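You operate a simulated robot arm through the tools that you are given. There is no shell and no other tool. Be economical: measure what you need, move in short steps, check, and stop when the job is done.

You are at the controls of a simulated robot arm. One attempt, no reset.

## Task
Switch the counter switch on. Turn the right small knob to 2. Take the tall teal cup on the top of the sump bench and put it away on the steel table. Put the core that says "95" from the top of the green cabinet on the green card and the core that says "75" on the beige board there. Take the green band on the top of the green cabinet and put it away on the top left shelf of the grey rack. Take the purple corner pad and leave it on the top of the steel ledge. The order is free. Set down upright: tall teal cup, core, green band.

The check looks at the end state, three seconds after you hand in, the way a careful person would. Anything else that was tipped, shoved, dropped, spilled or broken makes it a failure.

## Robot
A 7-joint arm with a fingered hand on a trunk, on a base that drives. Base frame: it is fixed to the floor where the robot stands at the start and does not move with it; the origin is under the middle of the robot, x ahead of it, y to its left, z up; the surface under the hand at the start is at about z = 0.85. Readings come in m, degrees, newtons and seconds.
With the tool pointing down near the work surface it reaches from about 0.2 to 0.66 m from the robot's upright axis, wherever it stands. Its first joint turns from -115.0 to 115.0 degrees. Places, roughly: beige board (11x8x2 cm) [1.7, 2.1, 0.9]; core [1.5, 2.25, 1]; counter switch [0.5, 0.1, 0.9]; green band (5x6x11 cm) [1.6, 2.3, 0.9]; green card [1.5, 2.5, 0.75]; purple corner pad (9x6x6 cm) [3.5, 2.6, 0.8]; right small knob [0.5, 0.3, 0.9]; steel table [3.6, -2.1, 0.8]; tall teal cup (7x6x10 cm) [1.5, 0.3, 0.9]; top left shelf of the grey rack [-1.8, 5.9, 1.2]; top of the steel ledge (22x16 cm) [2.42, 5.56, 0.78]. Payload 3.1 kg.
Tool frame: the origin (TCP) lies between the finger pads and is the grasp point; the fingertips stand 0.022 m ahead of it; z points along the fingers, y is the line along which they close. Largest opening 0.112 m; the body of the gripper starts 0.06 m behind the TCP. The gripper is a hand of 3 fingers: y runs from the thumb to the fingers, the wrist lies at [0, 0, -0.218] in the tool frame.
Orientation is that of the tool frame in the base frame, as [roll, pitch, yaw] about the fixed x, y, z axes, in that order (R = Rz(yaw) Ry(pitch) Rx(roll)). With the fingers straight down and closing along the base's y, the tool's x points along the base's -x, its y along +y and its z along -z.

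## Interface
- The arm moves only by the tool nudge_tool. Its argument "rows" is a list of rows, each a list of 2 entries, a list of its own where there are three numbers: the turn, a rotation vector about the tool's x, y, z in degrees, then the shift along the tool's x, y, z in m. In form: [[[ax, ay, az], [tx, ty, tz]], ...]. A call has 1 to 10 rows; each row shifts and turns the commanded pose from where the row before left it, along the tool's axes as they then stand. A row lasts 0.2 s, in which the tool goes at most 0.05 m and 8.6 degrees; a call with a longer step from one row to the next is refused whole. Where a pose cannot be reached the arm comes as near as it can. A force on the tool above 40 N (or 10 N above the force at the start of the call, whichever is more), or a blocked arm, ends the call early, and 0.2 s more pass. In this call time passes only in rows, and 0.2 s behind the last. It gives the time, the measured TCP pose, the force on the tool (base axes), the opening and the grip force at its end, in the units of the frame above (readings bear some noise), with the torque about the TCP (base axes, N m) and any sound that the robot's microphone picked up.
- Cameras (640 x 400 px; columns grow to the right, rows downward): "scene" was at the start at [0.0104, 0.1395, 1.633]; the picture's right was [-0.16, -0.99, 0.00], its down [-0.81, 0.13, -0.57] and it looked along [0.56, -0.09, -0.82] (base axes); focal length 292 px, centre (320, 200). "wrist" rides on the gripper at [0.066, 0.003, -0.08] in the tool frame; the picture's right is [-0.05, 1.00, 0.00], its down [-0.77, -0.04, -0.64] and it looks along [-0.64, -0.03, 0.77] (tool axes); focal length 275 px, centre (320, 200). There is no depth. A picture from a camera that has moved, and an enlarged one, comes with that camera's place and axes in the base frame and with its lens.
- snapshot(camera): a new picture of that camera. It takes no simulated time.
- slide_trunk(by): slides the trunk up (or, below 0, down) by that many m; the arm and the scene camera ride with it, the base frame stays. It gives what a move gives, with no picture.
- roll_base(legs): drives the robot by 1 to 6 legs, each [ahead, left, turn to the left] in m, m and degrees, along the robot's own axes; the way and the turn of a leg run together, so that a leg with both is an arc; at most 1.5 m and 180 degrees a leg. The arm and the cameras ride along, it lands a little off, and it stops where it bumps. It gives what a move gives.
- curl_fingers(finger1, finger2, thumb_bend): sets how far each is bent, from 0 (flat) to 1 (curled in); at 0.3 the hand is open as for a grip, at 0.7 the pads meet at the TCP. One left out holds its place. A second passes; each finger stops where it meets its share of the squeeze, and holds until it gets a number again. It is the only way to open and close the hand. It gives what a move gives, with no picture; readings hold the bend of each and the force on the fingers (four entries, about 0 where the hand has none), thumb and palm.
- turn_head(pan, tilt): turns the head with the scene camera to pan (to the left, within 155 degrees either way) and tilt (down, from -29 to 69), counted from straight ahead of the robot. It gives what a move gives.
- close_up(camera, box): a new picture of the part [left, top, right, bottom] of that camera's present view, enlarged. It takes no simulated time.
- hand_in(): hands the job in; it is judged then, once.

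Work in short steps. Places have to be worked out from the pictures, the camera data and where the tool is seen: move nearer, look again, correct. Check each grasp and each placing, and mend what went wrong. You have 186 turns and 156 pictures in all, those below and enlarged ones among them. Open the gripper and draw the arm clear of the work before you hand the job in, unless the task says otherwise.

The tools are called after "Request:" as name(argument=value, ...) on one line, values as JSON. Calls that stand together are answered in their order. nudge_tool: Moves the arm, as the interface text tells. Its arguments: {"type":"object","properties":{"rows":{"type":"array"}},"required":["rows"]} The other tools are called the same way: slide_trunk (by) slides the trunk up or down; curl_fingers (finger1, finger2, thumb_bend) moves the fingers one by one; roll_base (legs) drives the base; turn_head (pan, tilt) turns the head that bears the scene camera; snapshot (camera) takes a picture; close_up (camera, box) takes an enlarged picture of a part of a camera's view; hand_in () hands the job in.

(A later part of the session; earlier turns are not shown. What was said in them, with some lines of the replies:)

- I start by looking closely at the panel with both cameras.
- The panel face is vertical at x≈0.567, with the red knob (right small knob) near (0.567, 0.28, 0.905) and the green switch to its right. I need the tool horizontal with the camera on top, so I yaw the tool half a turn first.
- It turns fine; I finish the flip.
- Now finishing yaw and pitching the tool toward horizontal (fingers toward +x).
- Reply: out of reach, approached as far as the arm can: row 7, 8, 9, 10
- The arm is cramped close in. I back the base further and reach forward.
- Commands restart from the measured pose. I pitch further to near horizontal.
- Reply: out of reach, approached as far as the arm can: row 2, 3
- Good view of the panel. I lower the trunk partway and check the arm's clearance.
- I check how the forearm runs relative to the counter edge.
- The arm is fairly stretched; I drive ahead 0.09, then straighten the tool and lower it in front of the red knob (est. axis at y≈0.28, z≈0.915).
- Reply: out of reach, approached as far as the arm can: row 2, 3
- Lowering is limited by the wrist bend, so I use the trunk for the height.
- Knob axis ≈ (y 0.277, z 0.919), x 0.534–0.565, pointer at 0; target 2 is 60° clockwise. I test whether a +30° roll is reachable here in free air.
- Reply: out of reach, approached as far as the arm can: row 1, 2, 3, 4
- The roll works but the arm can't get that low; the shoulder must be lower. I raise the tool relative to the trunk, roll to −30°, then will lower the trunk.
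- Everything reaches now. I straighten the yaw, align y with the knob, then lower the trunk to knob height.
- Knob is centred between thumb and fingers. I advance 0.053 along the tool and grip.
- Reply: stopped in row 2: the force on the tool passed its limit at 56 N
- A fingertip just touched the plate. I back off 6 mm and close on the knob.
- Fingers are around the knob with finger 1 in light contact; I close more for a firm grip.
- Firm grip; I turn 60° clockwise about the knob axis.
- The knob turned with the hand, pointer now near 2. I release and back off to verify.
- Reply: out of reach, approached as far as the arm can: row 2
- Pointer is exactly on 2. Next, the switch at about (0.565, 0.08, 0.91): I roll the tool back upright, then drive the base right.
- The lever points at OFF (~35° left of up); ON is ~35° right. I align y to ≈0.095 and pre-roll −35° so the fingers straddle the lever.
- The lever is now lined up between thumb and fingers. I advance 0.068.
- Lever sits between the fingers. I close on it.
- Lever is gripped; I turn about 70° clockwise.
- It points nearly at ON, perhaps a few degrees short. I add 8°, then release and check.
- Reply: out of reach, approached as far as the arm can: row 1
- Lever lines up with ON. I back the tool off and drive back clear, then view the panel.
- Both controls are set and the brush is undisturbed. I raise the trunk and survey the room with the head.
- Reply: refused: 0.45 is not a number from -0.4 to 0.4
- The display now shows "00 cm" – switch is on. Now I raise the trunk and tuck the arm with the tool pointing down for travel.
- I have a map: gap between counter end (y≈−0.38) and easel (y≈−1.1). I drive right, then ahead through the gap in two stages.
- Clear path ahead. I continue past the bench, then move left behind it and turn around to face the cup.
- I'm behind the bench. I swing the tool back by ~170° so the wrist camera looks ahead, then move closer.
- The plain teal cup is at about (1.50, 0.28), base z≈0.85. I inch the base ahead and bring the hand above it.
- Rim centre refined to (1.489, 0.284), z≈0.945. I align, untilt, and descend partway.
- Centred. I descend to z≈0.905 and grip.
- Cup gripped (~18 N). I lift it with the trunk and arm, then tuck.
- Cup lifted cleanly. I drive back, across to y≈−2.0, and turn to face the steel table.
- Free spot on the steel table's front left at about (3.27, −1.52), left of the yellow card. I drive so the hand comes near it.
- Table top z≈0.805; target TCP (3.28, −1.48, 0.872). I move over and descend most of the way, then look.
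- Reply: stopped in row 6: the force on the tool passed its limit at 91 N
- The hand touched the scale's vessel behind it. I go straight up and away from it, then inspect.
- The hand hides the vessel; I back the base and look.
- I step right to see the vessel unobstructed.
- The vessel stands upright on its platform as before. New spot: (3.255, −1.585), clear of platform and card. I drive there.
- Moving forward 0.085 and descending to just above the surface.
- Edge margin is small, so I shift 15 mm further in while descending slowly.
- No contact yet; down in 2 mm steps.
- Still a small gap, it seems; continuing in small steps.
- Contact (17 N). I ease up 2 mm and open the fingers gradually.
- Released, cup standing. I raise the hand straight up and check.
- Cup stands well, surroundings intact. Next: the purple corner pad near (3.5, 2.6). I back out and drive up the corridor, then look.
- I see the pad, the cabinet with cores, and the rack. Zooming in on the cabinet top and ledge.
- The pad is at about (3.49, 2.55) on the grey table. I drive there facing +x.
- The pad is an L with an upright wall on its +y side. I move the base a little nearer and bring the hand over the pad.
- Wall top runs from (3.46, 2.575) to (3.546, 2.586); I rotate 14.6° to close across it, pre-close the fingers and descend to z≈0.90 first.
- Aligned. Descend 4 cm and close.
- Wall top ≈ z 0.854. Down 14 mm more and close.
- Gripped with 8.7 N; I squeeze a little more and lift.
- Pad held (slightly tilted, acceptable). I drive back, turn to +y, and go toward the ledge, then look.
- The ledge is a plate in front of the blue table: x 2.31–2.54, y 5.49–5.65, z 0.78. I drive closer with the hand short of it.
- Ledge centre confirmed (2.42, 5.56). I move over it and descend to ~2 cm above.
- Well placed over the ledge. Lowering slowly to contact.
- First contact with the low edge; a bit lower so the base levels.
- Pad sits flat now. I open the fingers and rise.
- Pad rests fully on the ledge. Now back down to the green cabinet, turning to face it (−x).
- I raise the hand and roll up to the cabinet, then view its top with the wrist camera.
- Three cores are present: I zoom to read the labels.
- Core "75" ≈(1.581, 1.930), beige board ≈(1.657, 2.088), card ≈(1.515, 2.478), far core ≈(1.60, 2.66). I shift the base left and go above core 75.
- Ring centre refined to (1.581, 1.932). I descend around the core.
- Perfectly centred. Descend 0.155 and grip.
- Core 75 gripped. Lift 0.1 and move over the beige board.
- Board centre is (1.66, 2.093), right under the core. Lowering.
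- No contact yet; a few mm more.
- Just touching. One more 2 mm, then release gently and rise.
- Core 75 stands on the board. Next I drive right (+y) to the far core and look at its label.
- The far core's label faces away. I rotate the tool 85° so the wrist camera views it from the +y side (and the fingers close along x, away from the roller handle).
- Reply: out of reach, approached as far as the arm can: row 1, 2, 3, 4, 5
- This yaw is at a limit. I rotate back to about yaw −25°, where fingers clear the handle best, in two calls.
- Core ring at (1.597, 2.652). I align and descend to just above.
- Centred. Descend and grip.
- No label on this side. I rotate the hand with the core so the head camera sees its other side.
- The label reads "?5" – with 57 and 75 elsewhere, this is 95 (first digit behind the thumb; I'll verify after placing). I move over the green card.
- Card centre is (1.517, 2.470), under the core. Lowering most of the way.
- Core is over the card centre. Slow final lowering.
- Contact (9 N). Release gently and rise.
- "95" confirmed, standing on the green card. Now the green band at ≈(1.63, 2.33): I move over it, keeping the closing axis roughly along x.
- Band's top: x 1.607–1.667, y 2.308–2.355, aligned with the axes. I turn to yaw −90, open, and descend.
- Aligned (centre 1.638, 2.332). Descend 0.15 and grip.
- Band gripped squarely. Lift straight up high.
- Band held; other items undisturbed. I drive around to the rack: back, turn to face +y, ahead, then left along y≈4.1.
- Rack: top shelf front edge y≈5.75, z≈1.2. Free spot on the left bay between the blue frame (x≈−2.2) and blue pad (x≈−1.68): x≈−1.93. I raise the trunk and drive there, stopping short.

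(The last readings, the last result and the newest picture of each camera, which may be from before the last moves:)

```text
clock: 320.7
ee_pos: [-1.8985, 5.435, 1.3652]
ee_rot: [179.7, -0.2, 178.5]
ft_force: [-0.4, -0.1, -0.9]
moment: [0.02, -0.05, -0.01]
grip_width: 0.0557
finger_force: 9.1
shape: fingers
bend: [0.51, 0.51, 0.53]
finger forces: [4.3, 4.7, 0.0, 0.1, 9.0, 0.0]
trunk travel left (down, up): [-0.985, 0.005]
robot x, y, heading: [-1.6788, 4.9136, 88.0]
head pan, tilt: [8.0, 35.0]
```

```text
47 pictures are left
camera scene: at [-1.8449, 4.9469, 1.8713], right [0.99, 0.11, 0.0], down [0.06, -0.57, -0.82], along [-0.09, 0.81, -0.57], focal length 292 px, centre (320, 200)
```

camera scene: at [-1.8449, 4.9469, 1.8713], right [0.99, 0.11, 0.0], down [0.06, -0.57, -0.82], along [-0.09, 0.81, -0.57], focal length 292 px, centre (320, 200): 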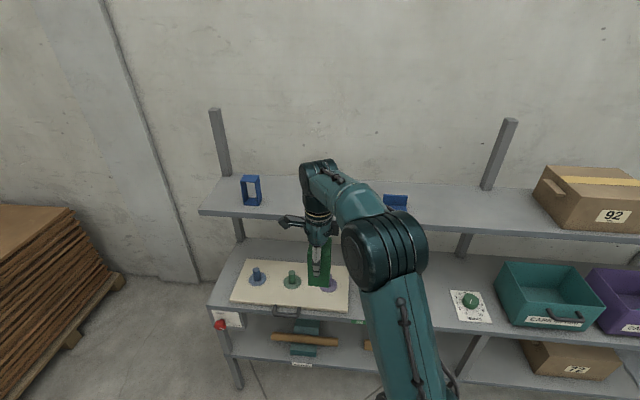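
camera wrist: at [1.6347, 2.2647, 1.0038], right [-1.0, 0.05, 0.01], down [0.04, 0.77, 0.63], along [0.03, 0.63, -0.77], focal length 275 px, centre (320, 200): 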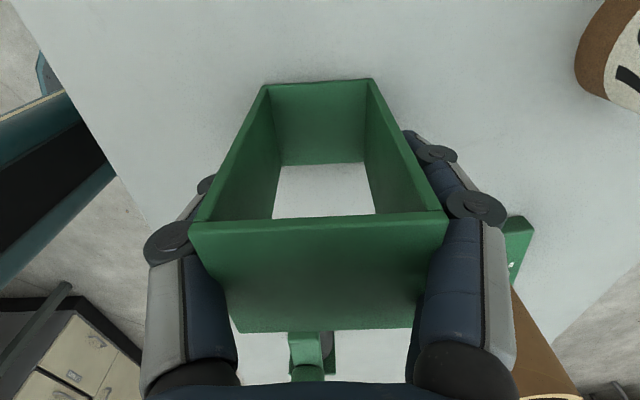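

Shelf depth is y 5.77–6.02. To stay within reach without crowding the rack legs, I shift the base left, bring the hand right, and then go ahead.

Request:
roll_base(legs=[[0, 0.15, 2]])

Request:
nudge_tool(rows=[[[0, 0, 0], [-0.04, 0, 0]], [[0, 0, 0], [-0.04, 0, 0]], [[0, 0, 0], [-0.03, 0, 0]]])

Request:
roll_base(legs=[[0.36, 0, 0]])

Request:
turn_head(pan=8, tilt=48)

Request:
snapshot(camera="scene")

Request:
snapshot(camera="wrist")

```text
clock: 322.1
ee_pos: [-2.0649, 5.4303, 1.3648]
ee_rot: [179.6, -0.3, -179.8]
ft_force: [0.3, -0.8, 0.0]
moment: [0.01, -0.02, 0.01]
grip_width: 0.0553
finger_force: 8.7
shape: fingers
bend: [0.51, 0.51, 0.53]
finger forces: [4.2, 4.7, 0.0, 0.1, 9.0, 0.0]
trunk travel left (down, up): [-0.985, 0.005]
robot x, y, heading: [-1.8297, 4.9168, 89.7]
head pan, tilt: [8.0, 35.0]
```

```text
clock: 322.9
ee_pos: [-1.9565, 5.4311, 1.3668]
ee_rot: [179.7, -0.1, -179.7]
ft_force: [0.7, -1.0, -0.5]
moment: [-0.02, -0.03, -0.04]
grip_width: 0.0556
finger_force: 9.3
shape: fingers
bend: [0.51, 0.51, 0.53]
finger forces: [4.3, 4.6, 0.1, 0.0, 8.8, 0.1]
trunk travel left (down, up): [-0.985, 0.005]
robot x, y, heading: [-1.8325, 4.9188, 89.8]
head pan, tilt: [8.0, 35.0]
```

```text
clock: 325.1
ee_pos: [-1.9515, 5.781, 1.3665]
ee_rot: [179.6, -0.2, -180.0]
ft_force: [0.1, -0.1, -0.5]
moment: [-0.02, 0.01, 0.01]
grip_width: 0.0557
finger_force: 9.2
shape: fingers
bend: [0.51, 0.51, 0.53]
finger forces: [4.2, 4.6, 0.0, 0.1, 8.9, 0.0]
trunk travel left (down, up): [-0.985, 0.005]
robot x, y, heading: [-1.8343, 5.2687, 89.7]
head pan, tilt: [8.0, 35.0]
```

```text
clock: 325.9
ee_pos: [-1.952, 5.7841, 1.3664]
ee_rot: [179.7, -0.1, -179.9]
ft_force: [0.0, 0.0, -0.3]
moment: [0.04, 0.01, -0.01]
grip_width: 0.0556
finger_force: 9.0
shape: fingers
bend: [0.51, 0.51, 0.53]
finger forces: [4.2, 4.8, 0.0, 0.0, 8.8, 0.0]
trunk travel left (down, up): [-0.985, 0.005]
robot x, y, heading: [-1.8281, 5.2696, 89.5]
head pan, tilt: [8.0, 48.0]
```

```text
46 pictures are left
camera scene: at [-1.9944, 5.2881, 1.8523], right [0.99, 0.13, 0.0], down [0.1, -0.74, -0.67], along [-0.09, 0.66, -0.74], focal length 292 px, centre (320, 200)
```

scene: 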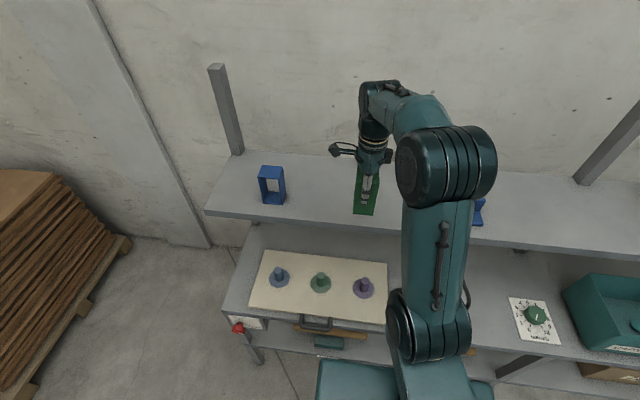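

```text
45 pictures are left
camera wrist: at [-2.0177, 5.7863, 1.4463], right [0.05, 1.0, 0.0], down [0.77, -0.04, 0.63], along [0.63, -0.03, -0.77], focal length 275 px, centre (320, 200)
```

wrist: 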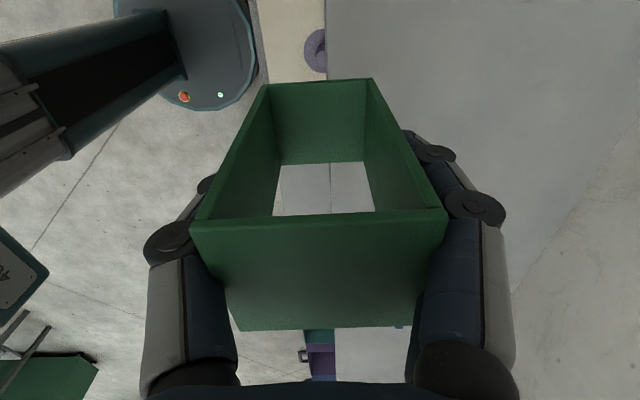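

Shelf front edge is y≈5.79; I move 0.11 further in and descend to ~2 cm above.

Request:
nudge_tool(rows=[[[0, 0, 0], [-0.007, 0.037, 0]], [[0, 0, 0], [-0.007, 0.037, 0]], [[0, 0, 0], [-0.006, 0.038, 0]], [[0, 0, 0], [0, 0, 0.03]], [[0, 0, 0], [0, 0, 0.025]]])

Request:
snapshot(camera="wrist")

Request:
snapshot(camera="scene")

```text
clock: 327.1
ee_pos: [-1.9318, 5.8951, 1.3125]
ee_rot: [179.8, -0.3, 180.0]
ft_force: [-0.5, 0.1, -1.1]
moment: [-0.05, -0.01, 0.02]
grip_width: 0.0553
finger_force: 8.8
shape: fingers
bend: [0.51, 0.51, 0.53]
finger forces: [4.1, 4.5, 0.1, 0.1, 8.7, 0.0]
trunk travel left (down, up): [-0.985, 0.005]
robot x, y, heading: [-1.8292, 5.2686, 89.8]
head pan, tilt: [8.0, 48.0]
```

```text
44 pictures are left
camera wrist: at [-1.9977, 5.8979, 1.3922], right [0.05, 1.0, 0.01], down [0.77, -0.04, 0.63], along [0.63, -0.03, -0.77], focal length 275 px, centre (320, 200)
```

wrist: 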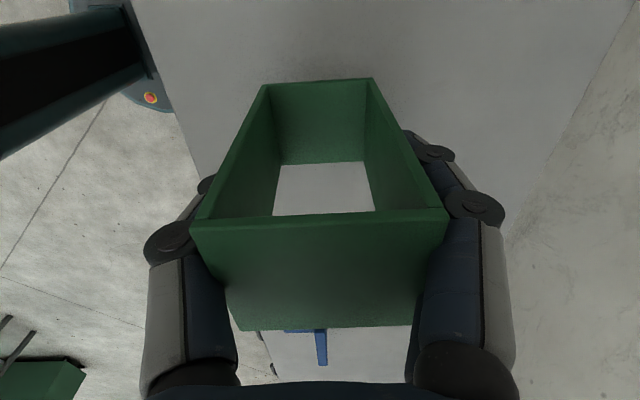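

```text
43 pictures are left
camera scene: at [-1.9943, 5.287, 1.8523], right [0.99, 0.13, 0.0], down [0.1, -0.74, -0.67], along [-0.09, 0.66, -0.74], focal length 292 px, centre (320, 200)
```

scene: 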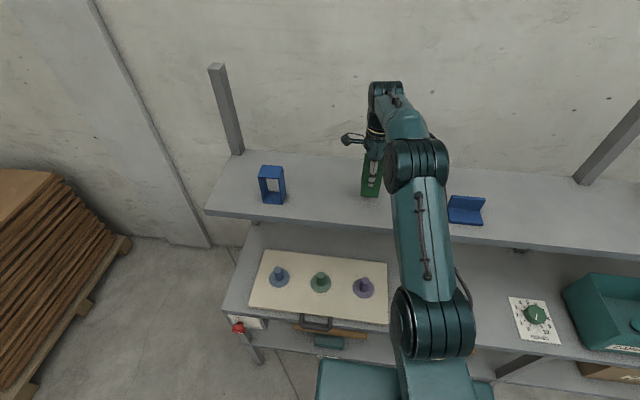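

Well positioned over the shelf. Lowering slowly.

Request:
nudge_tool(rows=[[[0, 0, 0], [0, 0, 0.01]], [[0, 0, 0], [0, 0, 0.008]], [[0, 0, 0], [0, 0, 0.004]], [[0, 0, 0], [0, 0, 0.003]]])

```text
clock: 328.1
ee_pos: [-1.9318, 5.8949, 1.2863]
ee_rot: [179.6, -0.3, -180.0]
ft_force: [0.6, 0.1, -1.4]
moment: [-0.01, 0.0, 0.01]
grip_width: 0.0556
finger_force: 8.4
shape: fingers
bend: [0.51, 0.51, 0.53]
finger forces: [4.0, 4.5, 0.0, 0.0, 8.7, 0.1]
trunk travel left (down, up): [-0.985, 0.005]
robot x, y, heading: [-1.8285, 5.2698, 89.5]
head pan, tilt: [8.0, 48.0]
```

Request:
nudge_tool(rows=[[[0, 0, 0], [0, 0, 0.003]], [[0, 0, 0], [0, 0, 0.003]], [[0, 0, 0], [0, 0, 0.003]], [[0, 0, 0], [0, 0, 0.002]]])

```text
clock: 329.1
ee_pos: [-1.9328, 5.8953, 1.2757]
ee_rot: [179.6, -0.3, -180.0]
ft_force: [0.0, 0.4, 0.0]
moment: [0.03, 0.01, -0.02]
grip_width: 0.0553
finger_force: 8.3
shape: fingers
bend: [0.51, 0.51, 0.53]
finger forces: [4.1, 4.6, 0.0, 0.0, 8.8, 0.0]
trunk travel left (down, up): [-0.985, 0.005]
robot x, y, heading: [-1.8317, 5.2678, 89.5]
head pan, tilt: [8.0, 48.0]
```

No contact yet; continuing.

Request:
nudge_tool(rows=[[[0, 0, 0], [0, 0, 0.003]], [[0, 0, 0], [0, 0, 0.003]], [[0, 0, 0], [0, 0, 0.003]]])

Request:
snapshot(camera="wrist")

```text
clock: 329.9
ee_pos: [-1.9321, 5.8943, 1.2707]
ee_rot: [179.1, -0.3, 180.0]
ft_force: [-1.2, 8.1, 32.5]
moment: [-0.25, -0.02, 0.05]
grip_width: 0.0557
finger_force: 20.0
shape: fingers
bend: [0.52, 0.53, 0.54]
finger forces: [11.6, 13.0, 0.0, 0.0, 15.0, 0.0]
trunk travel left (down, up): [-0.985, 0.005]
robot x, y, heading: [-1.8319, 5.2674, 89.6]
head pan, tilt: [8.0, 48.0]
```

```text
42 pictures are left
camera wrist: at [-1.9977, 5.8958, 1.3512], right [0.05, 1.0, 0.01], down [0.77, -0.05, 0.63], along [0.63, -0.02, -0.78], focal length 275 px, centre (320, 200)
```

wrist: 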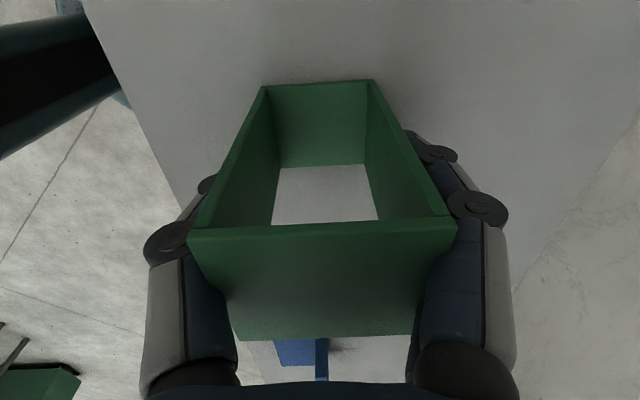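

Contact at 32 N; ease up 3–4 mm, then release.

Request:
nudge_tool(rows=[[[0, 0, 0], [0, 0, -0.002]], [[0, 0, 0], [0, 0, -0.001]]])

Request:
curl_fingers(finger1=0.46, finger2=0.46, thumb_bend=0.48)

Request:
curl_fingers(finger1=0.35, finger2=0.35, thumb_bend=0.35)

Request:
snapshot(camera="wrist")

```text
clock: 330.5
ee_pos: [-1.9315, 5.894, 1.2713]
ee_rot: [179.6, -0.3, -180.0]
ft_force: [-0.6, 6.3, 26.1]
moment: [-0.06, -0.04, 0.01]
grip_width: 0.0553
finger_force: 17.8
shape: fingers
bend: [0.52, 0.53, 0.54]
finger forces: [10.8, 11.9, 0.0, 0.0, 13.4, 0.1]
trunk travel left (down, up): [-0.985, 0.005]
robot x, y, heading: [-1.8307, 5.2726, 89.5]
head pan, tilt: [8.0, 48.0]
```

```text
clock: 331.5
ee_pos: [-1.9316, 5.8941, 1.2711]
ee_rot: [179.7, -0.3, -180.0]
ft_force: [-0.5, 1.2, 14.4]
moment: [0.06, -0.02, 0.05]
grip_width: 0.0664
finger_force: 7.3
shape: fingers
bend: [0.46, 0.46, 0.48]
finger forces: [4.1, 4.8, 0.0, 0.0, 5.6, 0.0]
trunk travel left (down, up): [-0.985, 0.005]
robot x, y, heading: [-1.8251, 5.2684, 89.6]
head pan, tilt: [8.0, 48.0]
```

```text
clock: 332.5
ee_pos: [-1.9319, 5.8957, 1.2699]
ee_rot: [179.7, -0.2, 180.0]
ft_force: [-0.1, -0.1, -0.2]
moment: [-0.04, -0.02, -0.02]
grip_width: 0.0984
finger_force: 0.7
shape: fingers
bend: [0.35, 0.35, 0.35]
finger forces: [0.3, 0.2, 0.1, 0.1, 1.0, 0.0]
trunk travel left (down, up): [-0.985, 0.005]
robot x, y, heading: [-1.8291, 5.2681, 89.7]
head pan, tilt: [8.0, 48.0]
```

```text
41 pictures are left
camera wrist: at [-1.9982, 5.898, 1.3501], right [0.05, 1.0, 0.01], down [0.77, -0.04, 0.63], along [0.63, -0.03, -0.77], focal length 275 px, centre (320, 200)
```

wrist: 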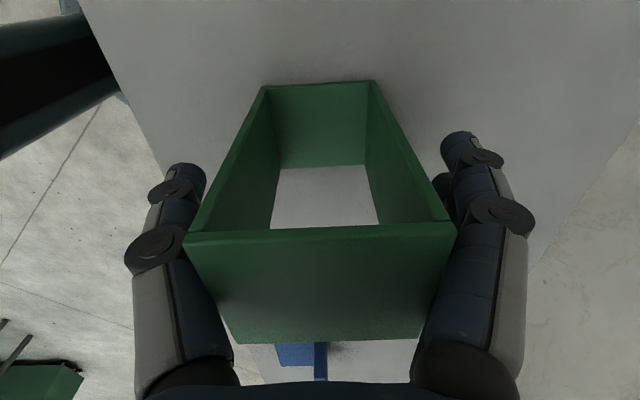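

Released and standing. I open slightly more to clear the proximal finger links, then rise straight up.

Request:
curl_fingers(finger1=0.25, finger2=0.25, thumb_bend=0.25)

Request:
nudge_tool(rows=[[[0, 0, 0], [0, 0, -0.02]], [[0, 0, 0], [0, 0, -0.03]], [[0, 0, 0], [0, 0, -0.04]], [[0, 0, 0], [0, 0, -0.04]], [[0, 0, 0], [0, 0, -0.03]]])

Request:
snapshot(camera="wrist")

```text
clock: 333.5
ee_pos: [-1.9323, 5.8963, 1.2703]
ee_rot: [179.7, -0.2, -180.0]
ft_force: [0.0, 1.2, -0.3]
moment: [0.0, 0.02, 0.01]
grip_width: 0.1201
finger_force: 0.0
shape: fingers
bend: [0.25, 0.25, 0.25]
finger forces: [0.1, 0.0, 0.1, 0.1, 0.1, 0.1]
trunk travel left (down, up): [-0.985, 0.005]
robot x, y, heading: [-1.8282, 5.269, 89.5]
head pan, tilt: [8.0, 48.0]
```

```text
clock: 334.7
ee_pos: [-1.9294, 5.8755, 1.4063]
ee_rot: [179.7, -0.2, 180.0]
ft_force: [-0.2, 0.4, 0.7]
moment: [0.02, -0.01, -0.03]
grip_width: 0.1202
finger_force: 0.0
shape: fingers
bend: [0.25, 0.25, 0.25]
finger forces: [0.1, 0.1, 0.0, 0.1, 0.0, 0.1]
out of reach, approached as far as the arm can: row 4, 5
trunk travel left (down, up): [-0.985, 0.005]
robot x, y, heading: [-1.8274, 5.2693, 89.5]
head pan, tilt: [8.0, 48.0]
```

```text
40 pictures are left
camera wrist: at [-1.9954, 5.8763, 1.4856], right [0.05, 1.0, 0.01], down [0.77, -0.04, 0.63], along [0.63, -0.03, -0.77], focal length 275 px, centre (320, 200)
```

wrist: 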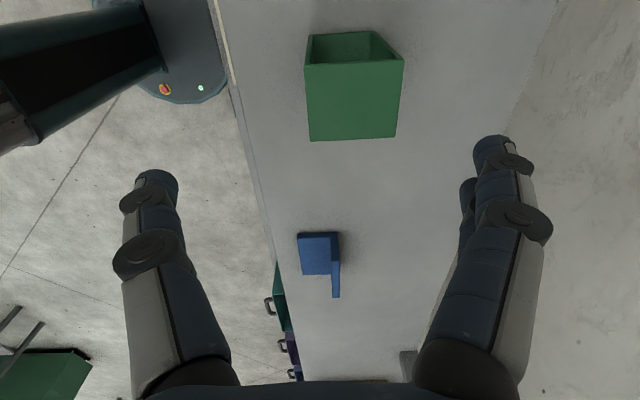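

Band stands upright on the top left shelf. I back the base away and take a final look.

Request:
roll_base(legs=[[-0.6, 0, 0]])

Request:
turn_head(pan=5, tilt=30)

Request:
snapshot(camera="scene")

```text
clock: 338.1
ee_pos: [-1.9359, 5.2673, 1.4043]
ee_rot: [179.7, -0.2, -179.6]
ft_force: [0.3, 0.4, 0.8]
moment: [0.0, -0.01, 0.0]
grip_width: 0.1202
finger_force: 0.0
shape: fingers
bend: [0.25, 0.25, 0.25]
finger forces: [0.1, 0.0, 0.0, 0.1, 0.0, 0.0]
trunk travel left (down, up): [-0.985, 0.005]
robot x, y, heading: [-1.8358, 4.6638, 90.1]
head pan, tilt: [8.0, 48.0]
```

```text
clock: 338.9
ee_pos: [-1.9355, 5.2672, 1.4049]
ee_rot: [179.7, -0.2, -179.6]
ft_force: [0.1, 0.9, -0.5]
moment: [0.02, -0.02, 0.0]
grip_width: 0.1203
finger_force: 0.0
shape: fingers
bend: [0.25, 0.25, 0.25]
finger forces: [0.0, 0.0, 0.1, 0.0, 0.1, 0.0]
trunk travel left (down, up): [-0.985, 0.005]
robot x, y, heading: [-1.8309, 4.6637, 89.9]
head pan, tilt: [5.0, 30.0]
```

```text
39 pictures are left
camera scene: at [-1.9943, 4.6906, 1.879], right [1.0, 0.09, 0.0], down [0.04, -0.5, -0.87], along [-0.07, 0.86, -0.5], focal length 292 px, centre (320, 200)
```

scene: 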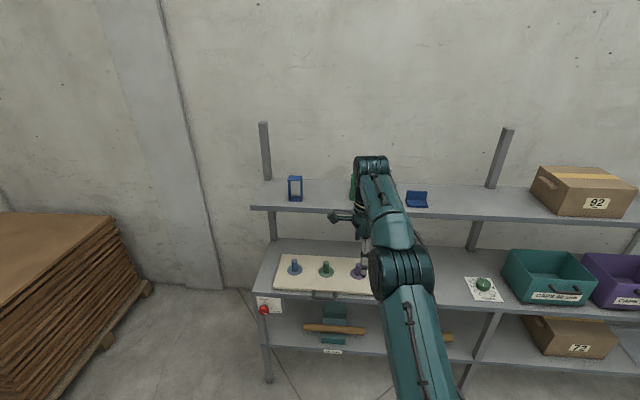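

All items are placed, the hand is open and the arm is clear. I hand in.

Request:
hand_in()

```text
The job is handed in.
```

I've done every item on the list and handed the job in; the check's verdict hasn't come back.

- **Counter switch:** on; its display now reads "00 cm".
- **Right small knob:** the pointer is on 2.
- **Tall teal cup:** standing on the front left of the steel table. On the way down the hand hit something by the scale there, probably its platform or the metal vessel on it, at about 91 N. I backed off and looked. The vessel was upright, and my position estimate matched the earlier one to within 1–2 cm.
- **Cores:** "95" stands on the green card and "75" on the beige board.
- **Green band:** standing upright on the top left shelf of the grey rack.
- **Purple corner pad:** flat on the steel ledge.

Apart from that bump, I saw nothing tipped, shoved or spilled.
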